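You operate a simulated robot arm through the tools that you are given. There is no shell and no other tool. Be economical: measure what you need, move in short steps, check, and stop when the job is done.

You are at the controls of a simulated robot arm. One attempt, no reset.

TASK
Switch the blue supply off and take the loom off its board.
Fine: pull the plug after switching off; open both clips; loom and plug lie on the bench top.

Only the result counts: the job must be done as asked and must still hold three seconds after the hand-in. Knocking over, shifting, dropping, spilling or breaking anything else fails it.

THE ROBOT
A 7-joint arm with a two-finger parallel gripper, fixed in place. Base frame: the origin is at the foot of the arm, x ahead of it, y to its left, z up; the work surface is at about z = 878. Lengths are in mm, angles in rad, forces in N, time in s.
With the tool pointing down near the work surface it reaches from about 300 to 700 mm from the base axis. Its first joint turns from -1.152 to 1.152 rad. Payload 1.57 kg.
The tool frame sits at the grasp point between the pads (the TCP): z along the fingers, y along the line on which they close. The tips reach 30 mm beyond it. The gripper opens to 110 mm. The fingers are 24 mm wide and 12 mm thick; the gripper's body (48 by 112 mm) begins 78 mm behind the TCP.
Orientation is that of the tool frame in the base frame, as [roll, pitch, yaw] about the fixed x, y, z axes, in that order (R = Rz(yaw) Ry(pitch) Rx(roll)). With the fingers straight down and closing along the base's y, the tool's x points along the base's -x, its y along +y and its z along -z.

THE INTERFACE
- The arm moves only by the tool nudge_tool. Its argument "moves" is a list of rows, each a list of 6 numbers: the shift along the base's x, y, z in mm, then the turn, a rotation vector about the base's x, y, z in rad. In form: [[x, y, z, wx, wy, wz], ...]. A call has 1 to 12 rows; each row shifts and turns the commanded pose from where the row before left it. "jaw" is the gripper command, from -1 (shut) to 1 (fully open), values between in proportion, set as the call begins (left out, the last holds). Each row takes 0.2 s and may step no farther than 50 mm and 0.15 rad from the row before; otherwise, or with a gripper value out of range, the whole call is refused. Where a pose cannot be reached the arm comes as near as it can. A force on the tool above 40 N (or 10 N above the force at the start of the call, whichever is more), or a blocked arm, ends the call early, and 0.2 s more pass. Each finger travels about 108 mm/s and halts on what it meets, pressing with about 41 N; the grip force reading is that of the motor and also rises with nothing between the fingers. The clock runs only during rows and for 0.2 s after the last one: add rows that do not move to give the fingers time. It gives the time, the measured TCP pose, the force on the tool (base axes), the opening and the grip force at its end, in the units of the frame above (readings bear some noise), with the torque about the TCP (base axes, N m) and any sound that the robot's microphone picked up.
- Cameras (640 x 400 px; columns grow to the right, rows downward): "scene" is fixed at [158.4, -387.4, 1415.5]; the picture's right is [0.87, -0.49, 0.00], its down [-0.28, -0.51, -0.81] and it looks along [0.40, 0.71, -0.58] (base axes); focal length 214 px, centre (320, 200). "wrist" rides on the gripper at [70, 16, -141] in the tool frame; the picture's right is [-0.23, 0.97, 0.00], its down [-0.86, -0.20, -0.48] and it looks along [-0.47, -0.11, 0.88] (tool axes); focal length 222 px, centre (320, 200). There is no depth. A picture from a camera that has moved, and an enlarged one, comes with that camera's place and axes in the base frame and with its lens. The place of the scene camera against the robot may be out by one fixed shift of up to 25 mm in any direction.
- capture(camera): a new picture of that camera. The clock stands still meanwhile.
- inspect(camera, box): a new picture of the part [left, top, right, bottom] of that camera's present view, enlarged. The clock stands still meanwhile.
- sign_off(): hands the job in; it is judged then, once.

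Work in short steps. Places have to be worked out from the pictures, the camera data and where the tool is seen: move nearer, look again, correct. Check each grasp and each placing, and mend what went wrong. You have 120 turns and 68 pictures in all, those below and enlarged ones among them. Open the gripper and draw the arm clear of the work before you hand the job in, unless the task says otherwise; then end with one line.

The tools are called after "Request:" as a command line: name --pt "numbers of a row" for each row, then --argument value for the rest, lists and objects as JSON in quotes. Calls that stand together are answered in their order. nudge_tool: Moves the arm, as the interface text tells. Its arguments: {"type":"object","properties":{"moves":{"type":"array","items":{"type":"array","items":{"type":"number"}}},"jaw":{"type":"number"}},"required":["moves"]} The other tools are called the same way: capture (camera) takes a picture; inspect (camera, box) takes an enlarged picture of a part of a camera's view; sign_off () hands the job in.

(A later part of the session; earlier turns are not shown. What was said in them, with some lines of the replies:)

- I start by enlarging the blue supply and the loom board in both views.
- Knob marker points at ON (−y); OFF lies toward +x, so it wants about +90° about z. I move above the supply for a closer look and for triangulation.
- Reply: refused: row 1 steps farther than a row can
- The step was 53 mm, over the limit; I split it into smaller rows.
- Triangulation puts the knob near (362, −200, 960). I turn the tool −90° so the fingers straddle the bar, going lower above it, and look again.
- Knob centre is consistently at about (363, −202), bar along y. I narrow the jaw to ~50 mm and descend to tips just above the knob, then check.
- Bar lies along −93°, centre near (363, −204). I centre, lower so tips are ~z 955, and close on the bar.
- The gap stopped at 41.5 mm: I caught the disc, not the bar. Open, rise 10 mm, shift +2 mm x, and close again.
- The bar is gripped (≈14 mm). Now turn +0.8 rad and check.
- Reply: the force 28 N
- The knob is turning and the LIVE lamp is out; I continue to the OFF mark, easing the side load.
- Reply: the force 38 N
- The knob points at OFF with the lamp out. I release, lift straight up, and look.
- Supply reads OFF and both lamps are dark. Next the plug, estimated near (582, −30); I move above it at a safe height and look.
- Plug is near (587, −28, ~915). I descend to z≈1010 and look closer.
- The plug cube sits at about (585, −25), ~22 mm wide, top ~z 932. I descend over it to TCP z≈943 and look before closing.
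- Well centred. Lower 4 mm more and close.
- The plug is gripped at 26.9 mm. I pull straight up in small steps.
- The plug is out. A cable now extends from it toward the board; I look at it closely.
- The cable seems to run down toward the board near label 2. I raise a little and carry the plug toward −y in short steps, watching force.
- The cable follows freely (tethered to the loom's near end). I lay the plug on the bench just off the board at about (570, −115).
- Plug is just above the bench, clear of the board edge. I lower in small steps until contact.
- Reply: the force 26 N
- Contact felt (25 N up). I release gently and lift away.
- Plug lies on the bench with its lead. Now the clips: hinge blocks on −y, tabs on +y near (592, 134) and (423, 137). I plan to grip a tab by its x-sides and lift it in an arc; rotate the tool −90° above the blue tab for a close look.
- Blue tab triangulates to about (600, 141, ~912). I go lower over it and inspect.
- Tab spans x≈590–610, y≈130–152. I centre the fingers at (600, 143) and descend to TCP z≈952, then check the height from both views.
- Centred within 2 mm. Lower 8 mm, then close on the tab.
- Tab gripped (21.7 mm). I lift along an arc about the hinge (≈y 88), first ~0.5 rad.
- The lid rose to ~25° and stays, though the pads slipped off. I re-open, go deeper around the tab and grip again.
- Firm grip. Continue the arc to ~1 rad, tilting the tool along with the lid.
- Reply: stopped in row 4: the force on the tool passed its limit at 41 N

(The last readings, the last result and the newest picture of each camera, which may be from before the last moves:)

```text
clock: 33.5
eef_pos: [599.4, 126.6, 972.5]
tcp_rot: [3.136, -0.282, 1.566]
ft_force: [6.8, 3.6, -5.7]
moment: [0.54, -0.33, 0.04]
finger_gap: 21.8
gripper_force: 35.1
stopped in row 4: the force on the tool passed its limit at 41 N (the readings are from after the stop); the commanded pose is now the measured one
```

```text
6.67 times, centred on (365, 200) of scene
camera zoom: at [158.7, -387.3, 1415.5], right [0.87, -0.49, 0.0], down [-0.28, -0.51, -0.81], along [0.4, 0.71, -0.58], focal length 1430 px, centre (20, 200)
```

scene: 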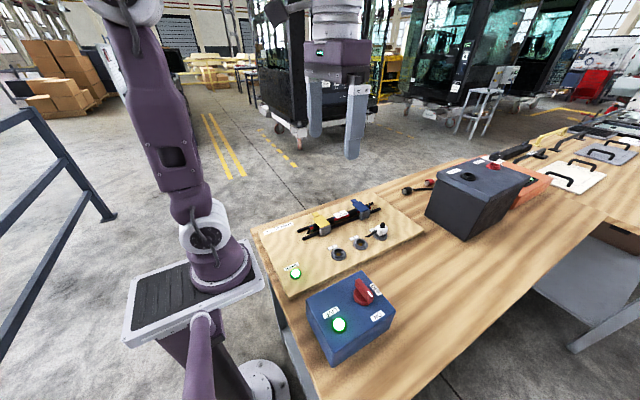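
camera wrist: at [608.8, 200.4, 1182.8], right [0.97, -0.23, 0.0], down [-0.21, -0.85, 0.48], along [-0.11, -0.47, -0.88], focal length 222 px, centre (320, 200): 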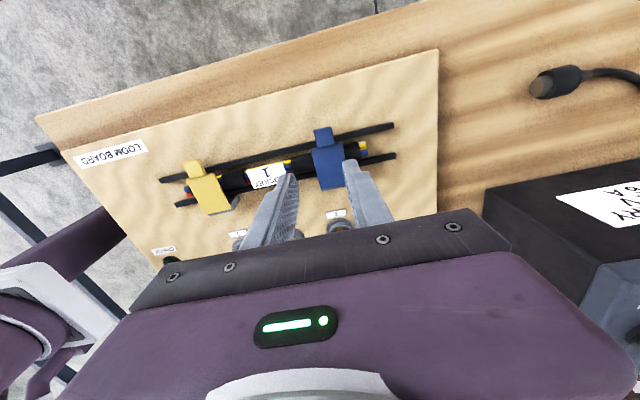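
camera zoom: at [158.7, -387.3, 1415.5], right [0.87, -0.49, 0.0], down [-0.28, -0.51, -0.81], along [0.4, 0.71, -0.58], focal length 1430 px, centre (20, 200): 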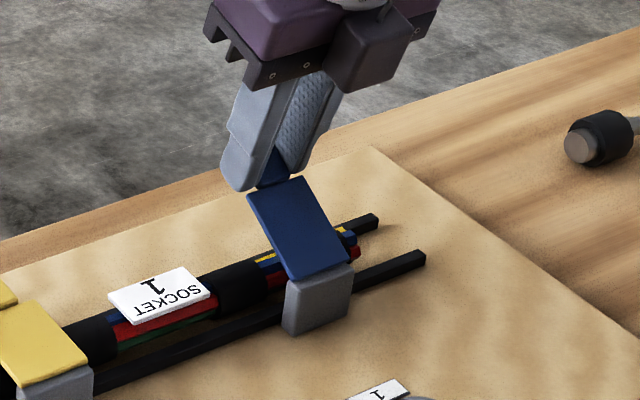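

Geometry check: the hinge is at y≈68 (radius ≈73), and the lid is now ~0.46 rad up. I continue with the corrected arc, keeping the tool turning with the lid.

Request:
nudge_tool --pt "0 -5.9 5.7 0.1 0 0" --pt "0 -6.5 5.1 0.1 0 0" --pt "0 -7.0 4.35 0.1 0 0" --pt "0 -7.4 3.6 0.1 0 0"

Request:
inspect --camera "scene" --box '[330, 170, 400, 230]'

```text
clock: 34.5
eef_pos: [599.4, 98.3, 989.9]
tcp_rot: [-3.141, -0.681, 1.565]
ft_force: [13.1, -3.1, -20.3]
moment: [0.25, -0.26, -0.11]
finger_gap: 21.5
gripper_force: 35.3
```

```text
6.67 times, centred on (365, 200) of scene
camera zoom: at [159.2, -387.4, 1415.4], right [0.87, -0.49, 0.0], down [-0.28, -0.51, -0.81], along [0.4, 0.71, -0.58], focal length 1430 px, centre (20, 200)
```

zoom: 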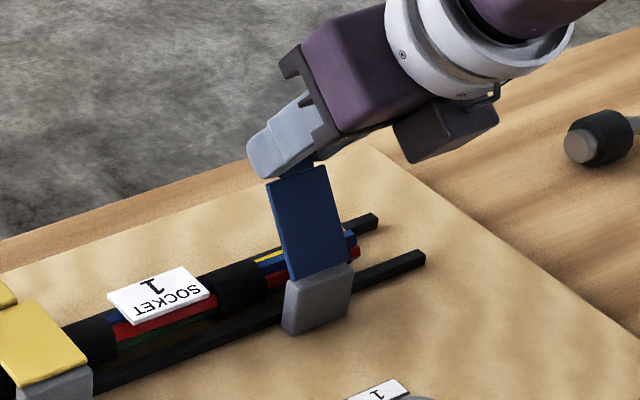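

Works well; the lid is ~50° up. Continue the arc with less tilt per step.

Request:
nudge_tool --pt "0 -6.5 2.9 0.06 0 0" --pt "0 -6.9 2.2 0.06 0 0" --pt "0 -7.2 1.5 0.06 0 0" --pt "0 -7.4 0.8 0.06 0 0" --pt "0 -7.6 0.2 0.06 0 0"

Request:
inspect --camera "scene" --box '[330, 170, 400, 230]'

```text
clock: 35.7
eef_pos: [600.4, 63.2, 999.0]
tcp_rot: [3.137, -0.986, 1.569]
ft_force: [20.2, 12.5, -0.3]
moment: [1.06, -0.31, -0.33]
finger_gap: 21.6
gripper_force: 35.1
```

```text
6.67 times, centred on (365, 200) of scene
camera zoom: at [159.0, -387.1, 1415.5], right [0.87, -0.49, 0.0], down [-0.28, -0.51, -0.81], along [0.4, 0.71, -0.58], focal length 1430 px, centre (20, 200)
```

zoom: 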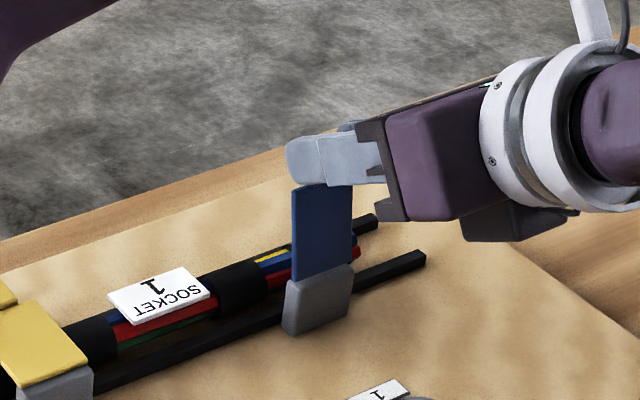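

Lid at ~77°. Push on past vertical without further tilt.

Request:
nudge_tool --pt "0 -7 0.6 0.03 0 0" --pt "0 -7 0.2 0.03 0 0" --pt "0 -7 -0.5 0.03 0 0" --pt "0 -7 -1.2 0.03 0 0"

Request:
inspect --camera "scene" --box '[330, 170, 400, 230]'

```text
clock: 36.7
eef_pos: [598.5, 36.0, 997.4]
tcp_rot: [-3.141, -1.102, 1.563]
ft_force: [0.1, 0.7, 0.0]
moment: [0.05, -0.01, 0.0]
finger_gap: 0.0
gripper_force: 22.1
```

```text
6.67 times, centred on (365, 200) of scene
camera zoom: at [158.4, -387.4, 1415.5], right [0.87, -0.49, 0.0], down [-0.28, -0.51, -0.81], along [0.4, 0.71, -0.58], focal length 1430 px, centre (20, 200)
```

zoom: 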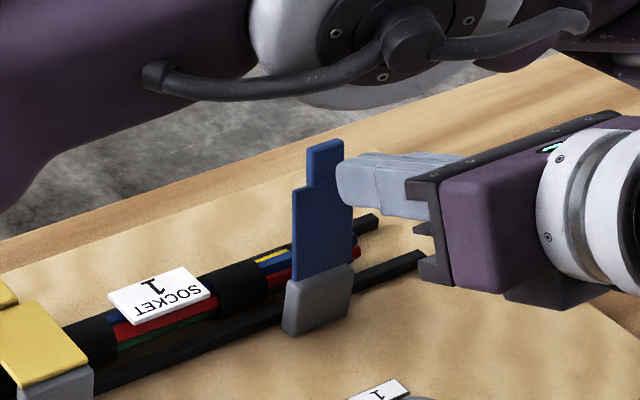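

The lid stands upright (~85°) on its own and the tool is off it. I back off, rise, undo the tilt and travel to above the yellow tab.

Request:
nudge_tool --pt "0 -25 0 0 0 0" --pt "0 -10 40 0 0 0" --pt "0 0 45 -0.1 0 0" --pt "-30 0 10 -0.145 0 0" --pt "-40 20 0 -0.145 0 0" --pt "-40 25 0 -0.145 0 0" --pt "-40 25 0 -0.145 0 0" --pt "-24 30 0 -0.145 0 0" --pt "0 30 -20 -0.145 0 0" --pt "0 12 -30 -0.132 0 0" --pt "0 0 -30 0 0 0" --pt "0 0 0 0 0 0" --jaw -0.3

Request:
capture --camera "wrist"

Request:
inspect --camera "scene" --box '[260, 150, 440, 280]'

```text
clock: 39.3
eef_pos: [426.4, 141.0, 1011.7]
tcp_rot: [3.137, -0.001, 1.569]
ft_force: [-0.4, -0.6, 0.5]
moment: [0.0, 0.02, -0.01]
finger_gap: 38.6
gripper_force: 0.1
```

```text
24 pictures are left
camera wrist: at [441.1, 210.4, 1152.3], right [0.97, -0.23, 0.0], down [-0.2, -0.85, 0.48], along [-0.11, -0.47, -0.88], focal length 222 px, centre (320, 200)
```

wrist: 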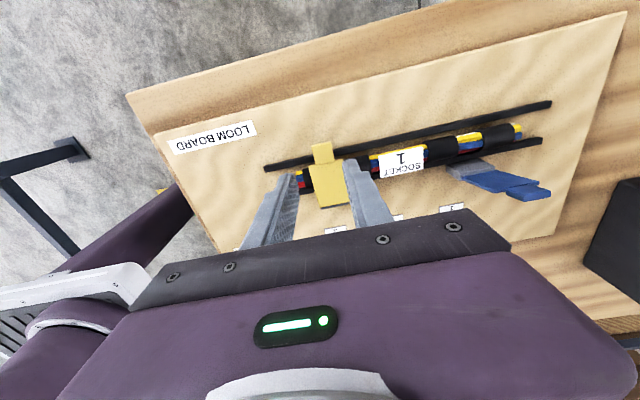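

```text
3.08 times, centred on (350, 215) of scene
camera zoom: at [158.4, -387.4, 1415.5], right [0.87, -0.49, 0.0], down [-0.28, -0.51, -0.81], along [0.4, 0.71, -0.58], focal length 660 px, centre (228, 154)
```

zoom: 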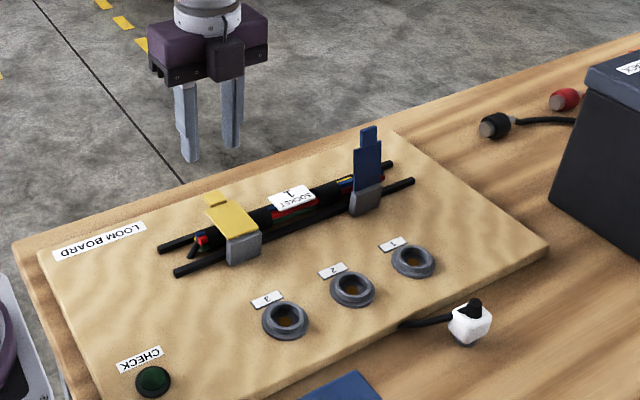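

Blue clip is open. Yellow tab computes to (427, 142), same height. I descend to TCP z≈952 and check.

Request:
nudge_tool --pt "1 2 -30 0 0 0" --pt "0 0 -30 0 0 0" --pt "0 0 0 0 0 0"

Request:
inspect --camera "wrist" --box '[240, 110, 400, 220]'

```text
clock: 40.1
eef_pos: [427.2, 143.2, 952.2]
tcp_rot: [3.137, 0.0, 1.566]
ft_force: [0.0, 0.0, 0.6]
moment: [-0.02, -0.01, -0.01]
finger_gap: 38.5
gripper_force: 0.1
```

```text
3.64 times, centred on (320, 165) of wrist
camera zoom: at [441.3, 212.7, 1091.7], right [0.97, -0.23, 0.0], down [-0.2, -0.85, 0.48], along [-0.11, -0.47, -0.88], focal length 808 px, centre (320, 327)
```

zoom: 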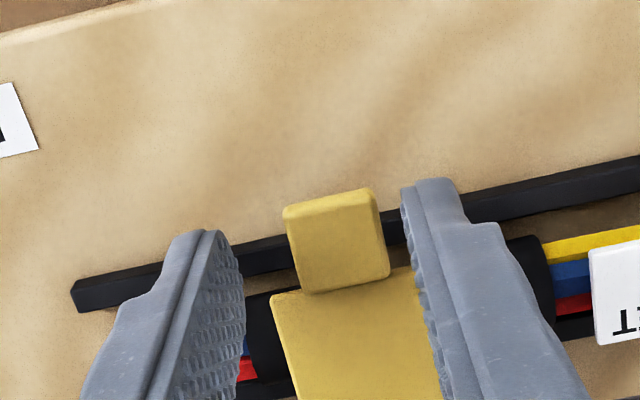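

Same geometry. Centre +2 mm, lower deeper to z≈940, and grip.

Request:
nudge_tool --pt "2 -1 -6 0 0 0" --pt "0 0 -6 0 0 0" --pt "0 0 0 0 0 0"

Request:
nudge_tool --pt "0 0 0 0 0 0" --pt "0 0 0 0 0 0" --jaw -1

```text
clock: 40.9
eef_pos: [428.9, 142.4, 939.3]
tcp_rot: [3.137, -0.001, 1.569]
ft_force: [0.3, 0.2, 0.8]
moment: [0.0, 0.01, 0.0]
finger_gap: 38.5
gripper_force: 0.0
```

```text
clock: 41.5
eef_pos: [429.8, 143.1, 939.2]
tcp_rot: [3.133, -0.001, 1.569]
ft_force: [14.3, -1.3, -4.2]
moment: [0.23, -0.4, 0.15]
finger_gap: 21.7
gripper_force: 34.1
```

Gripped (21.7 mm). Lift along the 73 mm arc with matching tilt.

Request:
nudge_tool --pt "0.5 -2.9 7.1 0.1 0 0" --pt "0 -3.6 6.8 0.1 0 0" --pt "0 -4.3 6.5 0.1 0 0" --pt "0 -5.0 5.9 0.1 0 0" --pt "0 -5.5 5.5 0.1 0 0"

Request:
inspect --camera "scene" --box '[270, 165, 370, 250]'

```text
clock: 42.7
eef_pos: [430.0, 122.0, 971.7]
tcp_rot: [3.135, -0.499, 1.567]
ft_force: [17.3, -14.2, -17.1]
moment: [-0.03, -0.38, -0.11]
finger_gap: 21.6
gripper_force: 35.0
```

```text
4.71 times, centred on (320, 208) of scene
camera zoom: at [159.1, -387.7, 1415.3], right [0.87, -0.49, 0.0], down [-0.28, -0.51, -0.81], along [0.4, 0.71, -0.58], focal length 1009 px, centre (320, 165)
```

zoom: 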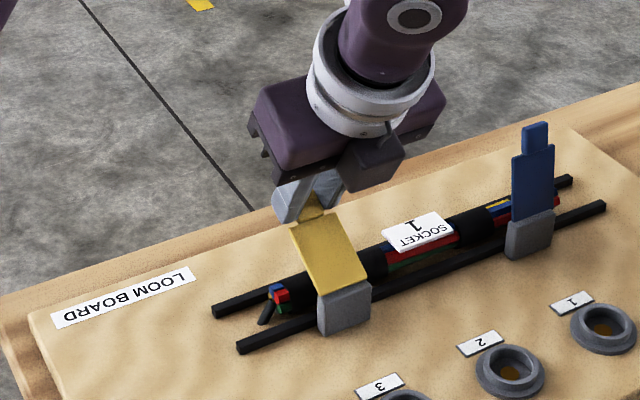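

Lid follows. Continue the arc.

Request:
nudge_tool --pt "0 -6.6 4.3 0.1 0 0" --pt "0 -6.5 4.1 0.1 0 0" --pt "0 -6.1 4.1 0.06 0 0" --pt "0 -6.6 3.6 0.06 0 0" --pt "0 -7.0 2.9 0.06 0 0"

Request:
nudge_tool --pt "0 -7.2 2.2 0.06 0 0" --pt "0 -7.5 1.5 0.06 0 0" --pt "0 -7.6 0.8 0.05 0 0"

Request:
inspect --camera "scene" --box '[270, 165, 370, 250]'

```text
clock: 43.9
eef_pos: [429.4, 90.6, 992.2]
tcp_rot: [3.14, -0.883, 1.567]
ft_force: [24.1, 11.3, -6.7]
moment: [1.02, -0.5, -0.33]
finger_gap: 21.9
gripper_force: 34.5
```

```text
clock: 44.7
eef_pos: [430.1, 68.5, 996.3]
tcp_rot: [-3.139, -1.053, 1.565]
ft_force: [29.2, 13.8, -1.5]
moment: [1.05, -0.68, -0.46]
finger_gap: 21.3
gripper_force: 34.6
```

```text
4.71 times, centred on (320, 208) of scene
camera zoom: at [159.3, -387.1, 1415.5], right [0.87, -0.49, 0.0], down [-0.28, -0.51, -0.81], along [0.4, 0.71, -0.58], focal length 1009 px, centre (320, 165)
```

zoom: 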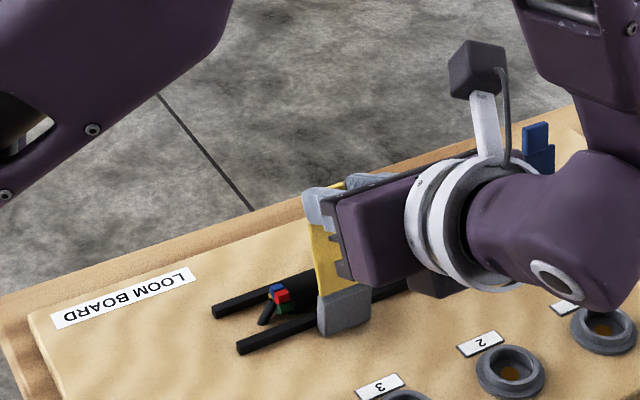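

Continue to near vertical.

Request:
nudge_tool --pt "0 -7 0.8 0.03 0 0" --pt "0 -7 0.5 0.03 0 0" --pt "0 -6 -0.2 0.02 0 0" --pt "0 0 0 0 0 0"

```text
clock: 45.7
eef_pos: [428.2, 46.7, 996.7]
tcp_rot: [-3.138, -1.13, 1.559]
ft_force: [0.7, 0.2, -0.1]
moment: [-0.03, 0.03, 0.0]
finger_gap: 0.2
gripper_force: 21.3
```

The tool slid off at near vertical as before. Back off, rise and untilt, then check the lid.

Request:
nudge_tool --pt "0 -25 0 0 0 0" --pt "0 -10 40 0 0 0" --pt "0 0 45 -0.1 0 0" --pt "10 0 30 -0.145 0 0" --pt "10 0 20 -0.145 0 0" --pt "10 10 0 -0.145 0 0" --pt "10 10 0 -0.145 0 0" --pt "10 20 0 -0.145 0 0" --pt "10 20 0 -0.145 0 0" --pt "10 20 0 -0.145 0 0" --pt "0 0 0 -0.015 0 0" --jaw -0.3

Request:
inspect --camera "scene" --box '[260, 150, 440, 280]'

```text
clock: 48.1
eef_pos: [497.7, 93.0, 1132.7]
tcp_rot: [3.137, 0.002, 1.569]
ft_force: [-0.7, 0.0, 0.5]
moment: [0.01, 0.01, 0.02]
finger_gap: 38.4
gripper_force: 0.0
```

```text
3.08 times, centred on (350, 215) of scene
camera zoom: at [158.5, -387.4, 1415.5], right [0.87, -0.49, 0.0], down [-0.28, -0.51, -0.81], along [0.4, 0.71, -0.58], focal length 660 px, centre (228, 154)
```

zoom: 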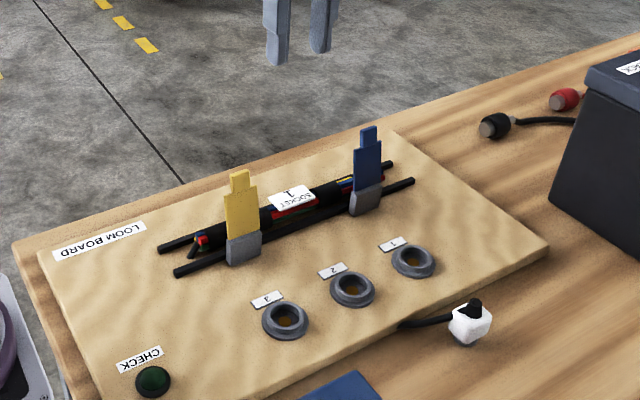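

Both lids stand open. I rotate back to closing along y above the loom's middle and look.

Request:
nudge_tool --pt "2 1 -5 0 0 0.1427" --pt "2 1 -5 0 0 0.1427" --pt "2 1 -5 0 0 0.1427" --pt "2 1 -5 0 0 0.1427" --pt "2 1 -5 0 0 0.1427" --pt "2 1 -5 0 0 0.1427" --pt "0 1 -5 0 0 0.1427" --pt "0 0 -5 0 0 0.1427" --pt "0 0 -5 0 0 0.1427" --pt "0 0 -5 0 0 0.1427" --pt "0 0 -5 0 0 0.1427" --pt "0 0 0 0 0 0"

Request:
capture --camera "wrist"

Request:
inspect --camera "wrist" --box '[240, 60, 400, 220]'

```text
clock: 50.7
eef_pos: [511.6, 99.7, 1076.7]
tcp_rot: [3.134, -0.001, 3.14]
ft_force: [0.6, 0.2, -0.2]
moment: [-0.03, -0.02, -0.02]
finger_gap: 38.4
gripper_force: 0.1
```

```text
18 pictures are left
camera wrist: at [440.9, 114.4, 1216.6], right [0.23, 0.97, 0.0], down [0.85, -0.2, 0.48], along [0.47, -0.11, -0.88], focal length 222 px, centre (320, 200)
```

wrist: 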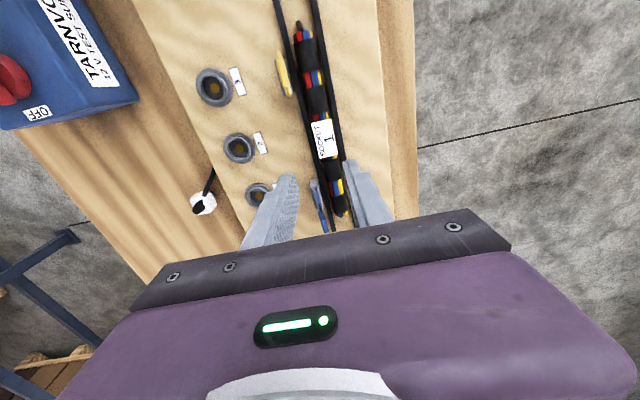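

```text
2.50 times, centred on (320, 140) of wrist
camera zoom: at [440.9, 114.4, 1216.6], right [0.23, 0.97, 0.0], down [0.85, -0.2, 0.48], along [0.47, -0.11, -0.88], focal length 555 px, centre (320, 350)
```

zoom: 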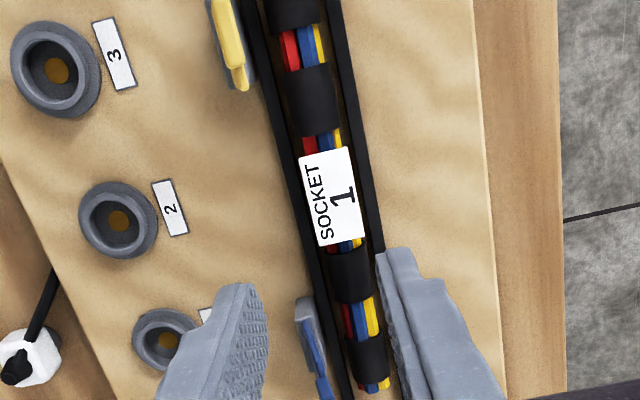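

The loom runs along x from ≈400 to 630 at y≈104, label at x 490–542. I'll grip the tape band at x≈557. Move there and descend to z≈955, then check.

Request:
nudge_tool --pt "23 2 -30 0 0 0" --pt "23 2 -35 0 0 0" --pt "0 0 -35 0 0 0" --pt "0 0 -20 0 0 0" --pt "0 0 0 0 0 0"

Request:
inspect --camera "wrist" --box '[220, 80, 420, 220]'

Request:
inspect --camera "scene" --box '[310, 160, 410, 240]'

```text
clock: 51.9
eef_pos: [556.5, 102.5, 955.4]
tcp_rot: [3.136, 0.001, 3.139]
ft_force: [-0.1, -0.5, -0.3]
moment: [0.0, 0.0, 0.01]
finger_gap: 38.7
gripper_force: 0.1
```

```text
2.86 times, centred on (320, 150) of wrist
camera zoom: at [486.2, 117.0, 1095.9], right [0.23, 0.97, 0.0], down [0.85, -0.2, 0.48], along [0.47, -0.11, -0.88], focal length 635 px, centre (320, 343)
```

zoom: 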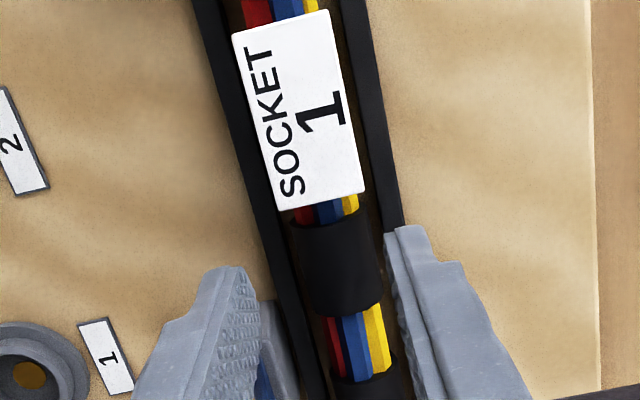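

```text
5.00 times, centred on (360, 200) of scene
camera zoom: at [158.4, -387.4, 1415.5], right [0.87, -0.49, 0.0], down [-0.28, -0.51, -0.81], along [0.4, 0.71, -0.58], focal length 1072 px, centre (120, 200)
```

zoom: 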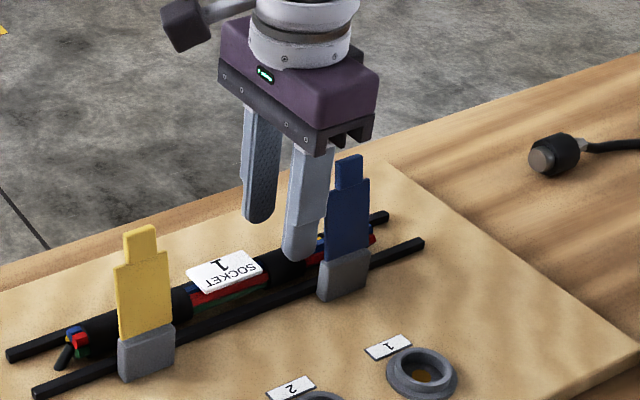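

Band is at (558, 105), 26 mm wide, well between the fingers. I lower to TCP z≈937 and close.

Request:
nudge_tool --pt "1 2 -6 0 0 0" --pt "0 0 -6 0 0 0" --pt "0 0 -6 0 0 0" --pt "0 0 0 0 0 0"

Request:
nudge_tool --pt "0 0 0 0 0 0" --pt "0 0 0 0 0 0" --jaw -1

```text
clock: 52.9
eef_pos: [557.8, 105.5, 938.3]
tcp_rot: [3.136, 0.0, 3.138]
ft_force: [0.4, 0.3, 0.1]
moment: [0.02, -0.01, 0.0]
finger_gap: 38.3
gripper_force: 0.0
```

```text
clock: 53.5
eef_pos: [558.8, 105.2, 938.6]
tcp_rot: [3.136, -0.001, 3.138]
ft_force: [-0.8, 0.7, -0.4]
moment: [0.0, 0.03, 0.04]
finger_gap: 0.1
gripper_force: 21.6
```

It closed above the loom, so the loom is lower. Reopen and descend in small steps, guarded by force.

Request:
nudge_tool --pt "0 0 0 0 0 0" --pt "0 0 0 0 0 0" --pt "0 0 -3 0 0 0" --pt "0 0 -3 0 0 0" --pt "0 0 -3 0 0 0" --pt "0 0 -1 0 0 0" --jaw -0.3

Request:
nudge_tool --pt "0 0 0 0 0 0" --pt "0 0 0 0 0 0" --jaw -1

Request:
inspect --camera "scene" --box '[320, 180, 400, 240]'

```text
clock: 54.9
eef_pos: [558.2, 104.1, 928.0]
tcp_rot: [3.138, 0.0, 3.139]
ft_force: [-0.2, 0.4, -0.4]
moment: [0.02, 0.01, -0.01]
finger_gap: 38.5
gripper_force: 0.1
```

```text
clock: 55.5
eef_pos: [558.3, 105.1, 928.5]
tcp_rot: [3.136, -0.001, 3.139]
ft_force: [0.3, 2.3, 0.2]
moment: [0.06, -0.07, 0.01]
finger_gap: 26.0
gripper_force: 37.4
```

```text
6.67 times, centred on (360, 210) of scene
camera zoom: at [158.4, -387.4, 1415.5], right [0.87, -0.49, 0.0], down [-0.28, -0.51, -0.81], along [0.4, 0.71, -0.58], focal length 1430 px, centre (53, 133)
```

zoom: 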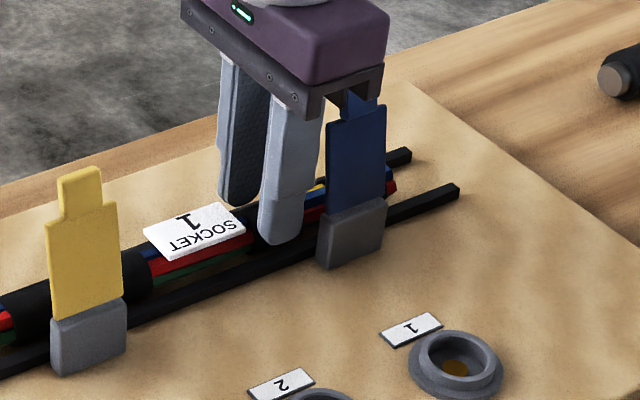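

The band is gripped (26 mm). Lift straight up slowly and check.

Request:
nudge_tool --pt "0 0 5 0 0 0" --pt "0 0 8 0 0 0" --pt "0 0 10 0 0 0" --pt "0 0 10 0 0 0" --pt "0 0 0 0 0 0"

Request:
inspect --camera "scene" --box '[260, 150, 440, 280]'

```text
clock: 56.7
eef_pos: [557.7, 105.1, 961.9]
tcp_rot: [3.137, 0.0, 3.138]
ft_force: [0.1, 0.2, -1.5]
moment: [0.03, -0.07, -0.01]
finger_gap: 26.5
gripper_force: 36.8
```

```text
3.08 times, centred on (350, 215) of scene
camera zoom: at [158.5, -387.4, 1415.5], right [0.87, -0.49, 0.0], down [-0.28, -0.51, -0.81], along [0.4, 0.71, -0.58], focal length 660 px, centre (228, 154)
```

zoom: 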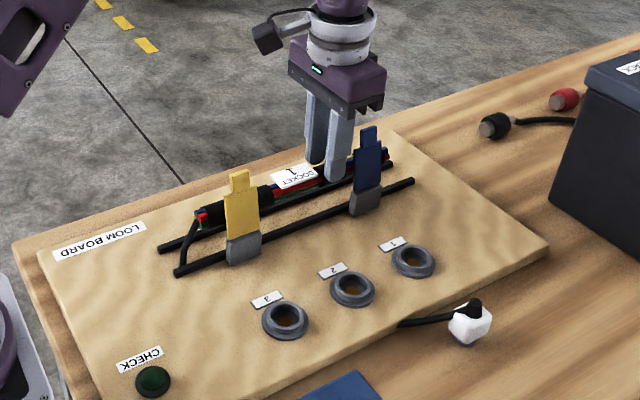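

Loom is free of the clips and held level. Raise to clear the upright lids (z≈1080), watching force from the lead.

Request:
nudge_tool --pt "0 0 20 0 0 0" --pt "0 0 25 0 0 0" --pt "0 0 25 0 0 0" --pt "0 0 25 0 0 0" --pt "0 0 25 0 0 0" --pt "0 0 0 0 0 0"

Request:
inspect --camera "scene" --box '[260, 130, 440, 280]'

```text
clock: 58.1
eef_pos: [556.3, 104.3, 1083.1]
tcp_rot: [3.135, 0.0, 3.139]
ft_force: [0.1, 0.2, -1.2]
moment: [0.01, -0.04, 0.0]
finger_gap: 26.4
gripper_force: 37.0
```

```text
2.67 times, centred on (350, 205) of scene
camera zoom: at [158.5, -387.4, 1415.5], right [0.87, -0.49, 0.0], down [-0.28, -0.51, -0.81], along [0.4, 0.71, -0.58], focal length 572 px, centre (240, 187)
```

zoom: 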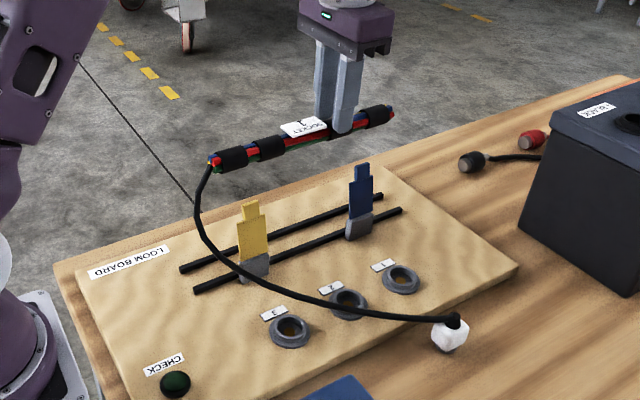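

All clear, lead has slack. Carry it over the lids to above the open bench at about (592, −190).

Request:
nudge_tool --pt "0 -30 0 0 0 0" --pt "5 -42 0 0 0 0" --pt "6 -42 0 0 0 0" --pt "6 -42 0 0 0 0" --pt "6 -42 0 0 0 0" --pt "6 -42 0 0 0 0" --pt "6 -42 0 0 0 0" --pt "0 -14 0 0 0 0" --pt "0 0 -40 0 0 0" --pt "0 0 -40 0 0 0" --pt "0 0 0 0 0 0"

Request:
inspect --camera "scene" --box '[280, 150, 480, 350]'

Request:
capture --camera "wrist"

```text
clock: 60.5
eef_pos: [594.1, -189.8, 1003.6]
tcp_rot: [3.136, 0.001, 3.137]
ft_force: [0.7, 0.2, -1.2]
moment: [0.0, -0.08, 0.0]
finger_gap: 26.2
gripper_force: 37.2
```

```text
2.00 times, centred on (380, 250) of scene
camera zoom: at [158.5, -387.4, 1415.5], right [0.87, -0.49, 0.0], down [-0.28, -0.51, -0.81], along [0.4, 0.71, -0.58], focal length 429 px, centre (200, 100)
```

zoom: 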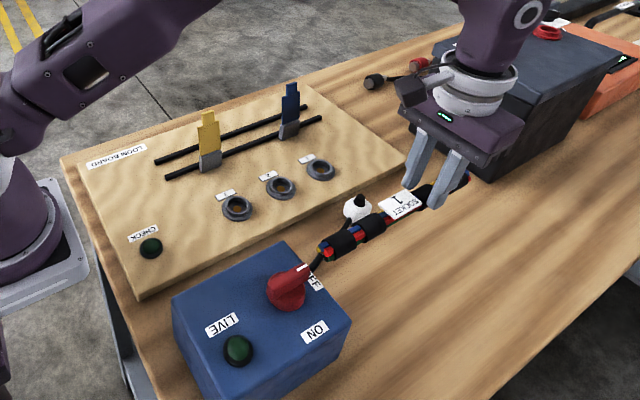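

```text
10 pictures are left
camera wrist: at [523.1, -175.1, 1143.5], right [0.23, 0.97, 0.0], down [0.85, -0.2, 0.48], along [0.47, -0.11, -0.88], focal length 222 px, centre (320, 200)
```

wrist: 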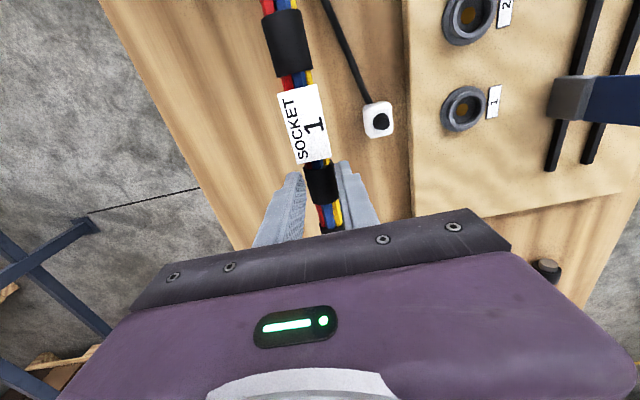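

Clear of the plug. I shift +25 mm x for margin from the blue box and lower toward the bench.

Request:
nudge_tool --pt "13 0 -20 0 0 0" --pt "12 0 -25 0 0 0" --pt "0 0 -20 0 0 0" --pt "0 0 -8 0 0 0" --pt "0 0 0 0 0 0"

Request:
inspect --camera "scene" --box '[320, 190, 480, 310]'

```text
clock: 61.7
eef_pos: [617.6, -190.1, 929.8]
tcp_rot: [3.136, 0.0, 3.138]
ft_force: [-0.1, 0.6, -1.7]
moment: [-0.01, -0.07, -0.01]
finger_gap: 26.0
gripper_force: 37.0
```

```text
3.33 times, centred on (400, 250) of scene
camera zoom: at [158.5, -387.4, 1415.5], right [0.87, -0.49, 0.0], down [-0.28, -0.51, -0.81], along [0.4, 0.71, -0.58], focal length 715 px, centre (53, 33)
```

zoom: 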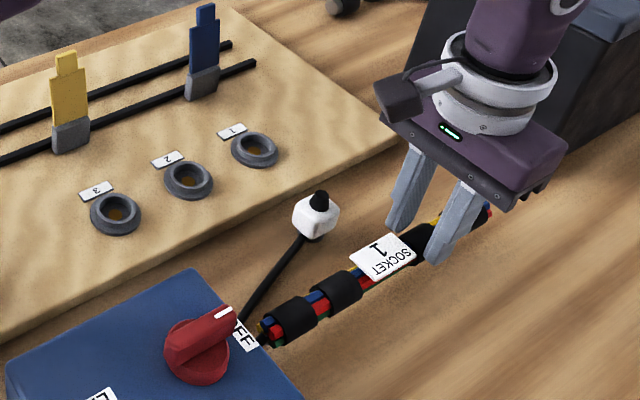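

Still just off the bench. Lower in 2–3 mm steps until contact.

Request:
nudge_tool --pt "0 0 -3 0 0 0" --pt "0 0 -3 0 0 0" --pt "0 0 -2 0 0 0"

```text
clock: 62.5
eef_pos: [617.9, -191.2, 919.6]
tcp_rot: [3.136, 0.001, 3.139]
ft_force: [0.5, -0.2, -2.1]
moment: [0.0, -0.06, 0.02]
finger_gap: 26.3
gripper_force: 37.6
```

Request:
nudge_tool --pt "0 0 -2 0 0 0" --pt "0 0 -2 0 0 0" --pt "0 0 -2 0 0 0"

```text
clock: 63.3
eef_pos: [618.1, -191.0, 914.5]
tcp_rot: [3.137, 0.001, 3.138]
ft_force: [0.1, 0.4, -0.8]
moment: [0.04, -0.02, 0.0]
finger_gap: 26.1
gripper_force: 37.6
```

The load is starting to ease; two more millimetres.

Request:
nudge_tool --pt "0 0 -1 0 0 0" --pt "0 0 -1 0 0 0"

Request:
inspect --camera "scene" --box '[360, 200, 460, 290]'

```text
clock: 63.9
eef_pos: [617.7, -191.5, 911.7]
tcp_rot: [3.137, 0.0, 3.139]
ft_force: [0.7, -0.1, -1.7]
moment: [0.01, -0.08, 0.0]
finger_gap: 26.5
gripper_force: 37.4
```

```text
4.44 times, centred on (410, 245) of scene
camera zoom: at [158.5, -387.4, 1415.5], right [0.87, -0.49, 0.0], down [-0.28, -0.51, -0.81], along [0.4, 0.71, -0.58], focal length 953 px, centre (-80, 0)
```

zoom: 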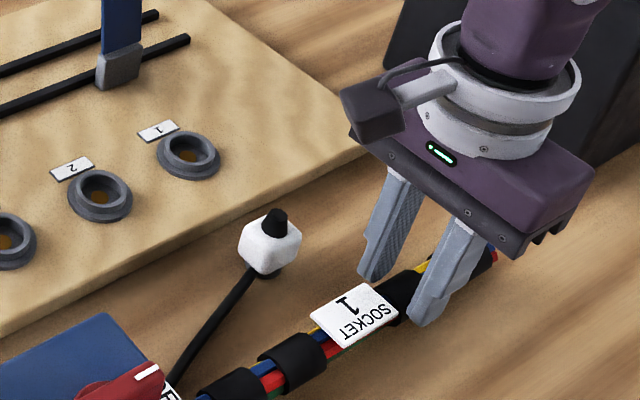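

Very close to the bench; lower 2 mm more under the force guard.

Request:
nudge_tool --pt "0 0 -1 0 0 0" --pt "0 0 -1 0 0 0" --pt "0 0 0 0 0 0"

```text
clock: 64.7
eef_pos: [617.6, -191.6, 910.6]
tcp_rot: [3.134, 0.0, 3.139]
ft_force: [-0.6, 0.9, -1.9]
moment: [0.01, -0.06, -0.03]
finger_gap: 26.3
gripper_force: 37.1
```

Request:
nudge_tool --pt "0 0 -1 0 0 0" --pt "0 0 -1 0 0 0" --pt "0 0 0 0 0 0"

```text
clock: 65.5
eef_pos: [617.9, -191.2, 910.6]
tcp_rot: [3.137, 0.003, 3.137]
ft_force: [-3.2, 1.7, 26.0]
moment: [-0.11, 0.58, 0.03]
finger_gap: 26.3
gripper_force: 37.5
```

Contact made (26 N). Ease 1 mm up, open gently, then rise straight up.

Request:
nudge_tool --pt "0 0 1 0 0 0" --pt "0 0 0 0 0 0" --pt "0 0 0 0 0 0" --jaw -0.3

Request:
nudge_tool --pt "0 0 15 0 0 0" --pt "0 0 35 0 0 0" --pt "0 0 45 0 0 0" --pt "0 0 45 0 0 0" --pt "0 0 45 0 0 0" --pt "-30 0 30 0 0 0" --pt "-40 0 20 0 0 0" --pt "-40 0 0 0 0 0" --pt "-40 0 0 0 0 0" --pt "0 0 0 0 0 0"

Request:
inspect --camera "scene" --box '[240, 160, 480, 380]'

Request:
inspect --camera "scene" --box '[350, 210, 470, 310]'

```text
clock: 66.3
eef_pos: [617.8, -190.0, 908.9]
tcp_rot: [3.137, 0.0, 3.138]
ft_force: [0.2, -0.9, 0.6]
moment: [-0.02, 0.03, 0.0]
finger_gap: 38.7
gripper_force: 0.2
```

```text
clock: 68.5
eef_pos: [469.9, -189.0, 1145.3]
tcp_rot: [3.137, -0.001, 3.138]
ft_force: [-0.9, 0.0, -0.3]
moment: [-0.05, -0.03, -0.06]
finger_gap: 38.5
gripper_force: 0.1
```

```text
1.82 times, centred on (360, 270) of scene
camera zoom: at [158.4, -387.4, 1415.5], right [0.87, -0.49, 0.0], down [-0.28, -0.51, -0.81], along [0.4, 0.71, -0.58], focal length 390 px, centre (247, 73)
```

zoom: 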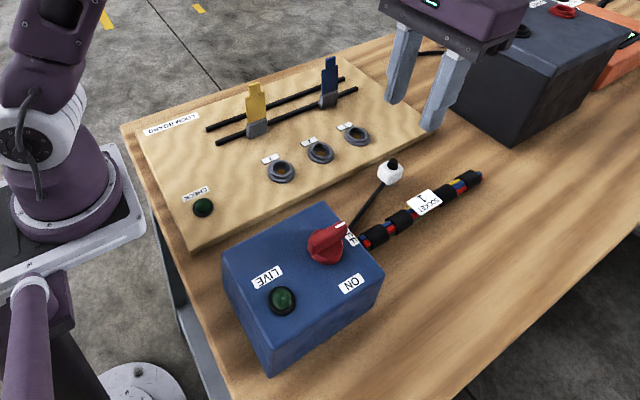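

```text
4.00 times, centred on (410, 260) of scene
camera zoom: at [158.4, -387.4, 1415.5], right [0.87, -0.49, 0.0], down [-0.28, -0.51, -0.81], along [0.4, 0.71, -0.58], focal length 858 px, centre (-40, -40)
```

zoom: 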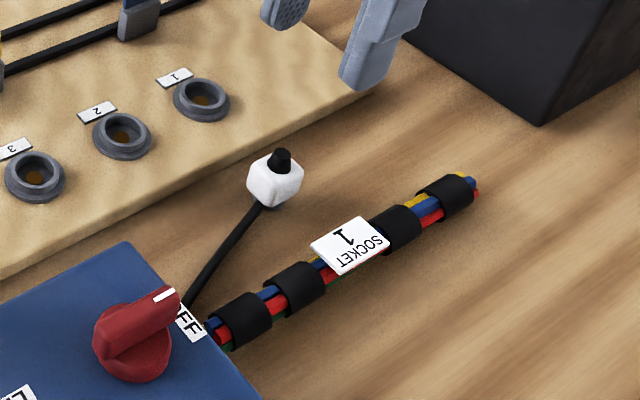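

Loom and plug rest on the bench, clips are open, supply is off. One wrist view to confirm spacing from the blue box, while opening the gripper fully.

Request:
nudge_tool --pt "0 0 20 0 0 0" --pt "0 0 20 0 0 0" --pt "0 0 0 0 0 0" --jaw 1

Request:
capture --camera "wrist"

```text
clock: 69.3
eef_pos: [467.4, -188.7, 1184.8]
tcp_rot: [3.136, 0.0, 3.137]
ft_force: [1.1, 0.7, 0.1]
moment: [0.0, -0.02, -0.02]
finger_gap: 109.8
gripper_force: 0.0
```

```text
5 pictures are left
camera wrist: at [396.9, -175.0, 1324.7], right [0.23, 0.97, 0.0], down [0.85, -0.2, 0.48], along [0.47, -0.11, -0.88], focal length 222 px, centre (320, 200)
```

wrist: 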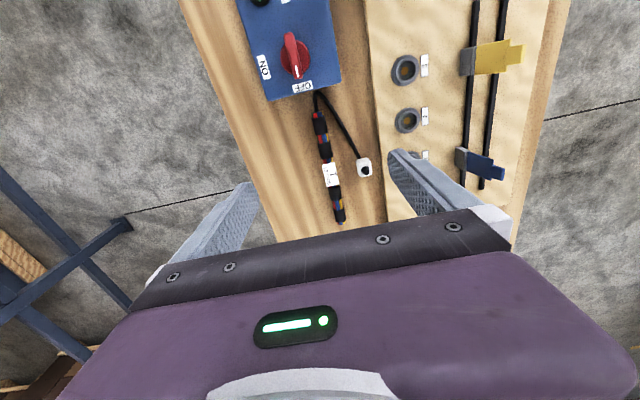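

The loom and plug lie on the bench, off the board and clear of the box. Both lids are open, the knob is at OFF and the gripper is open and high above the work. Handing in.

Request:
sign_off

```text
The job is handed in.
```

The job is handed in: the blue supply was switched off, then the plug was pulled and both clips opened; the loom and plug are lying on the bench top.
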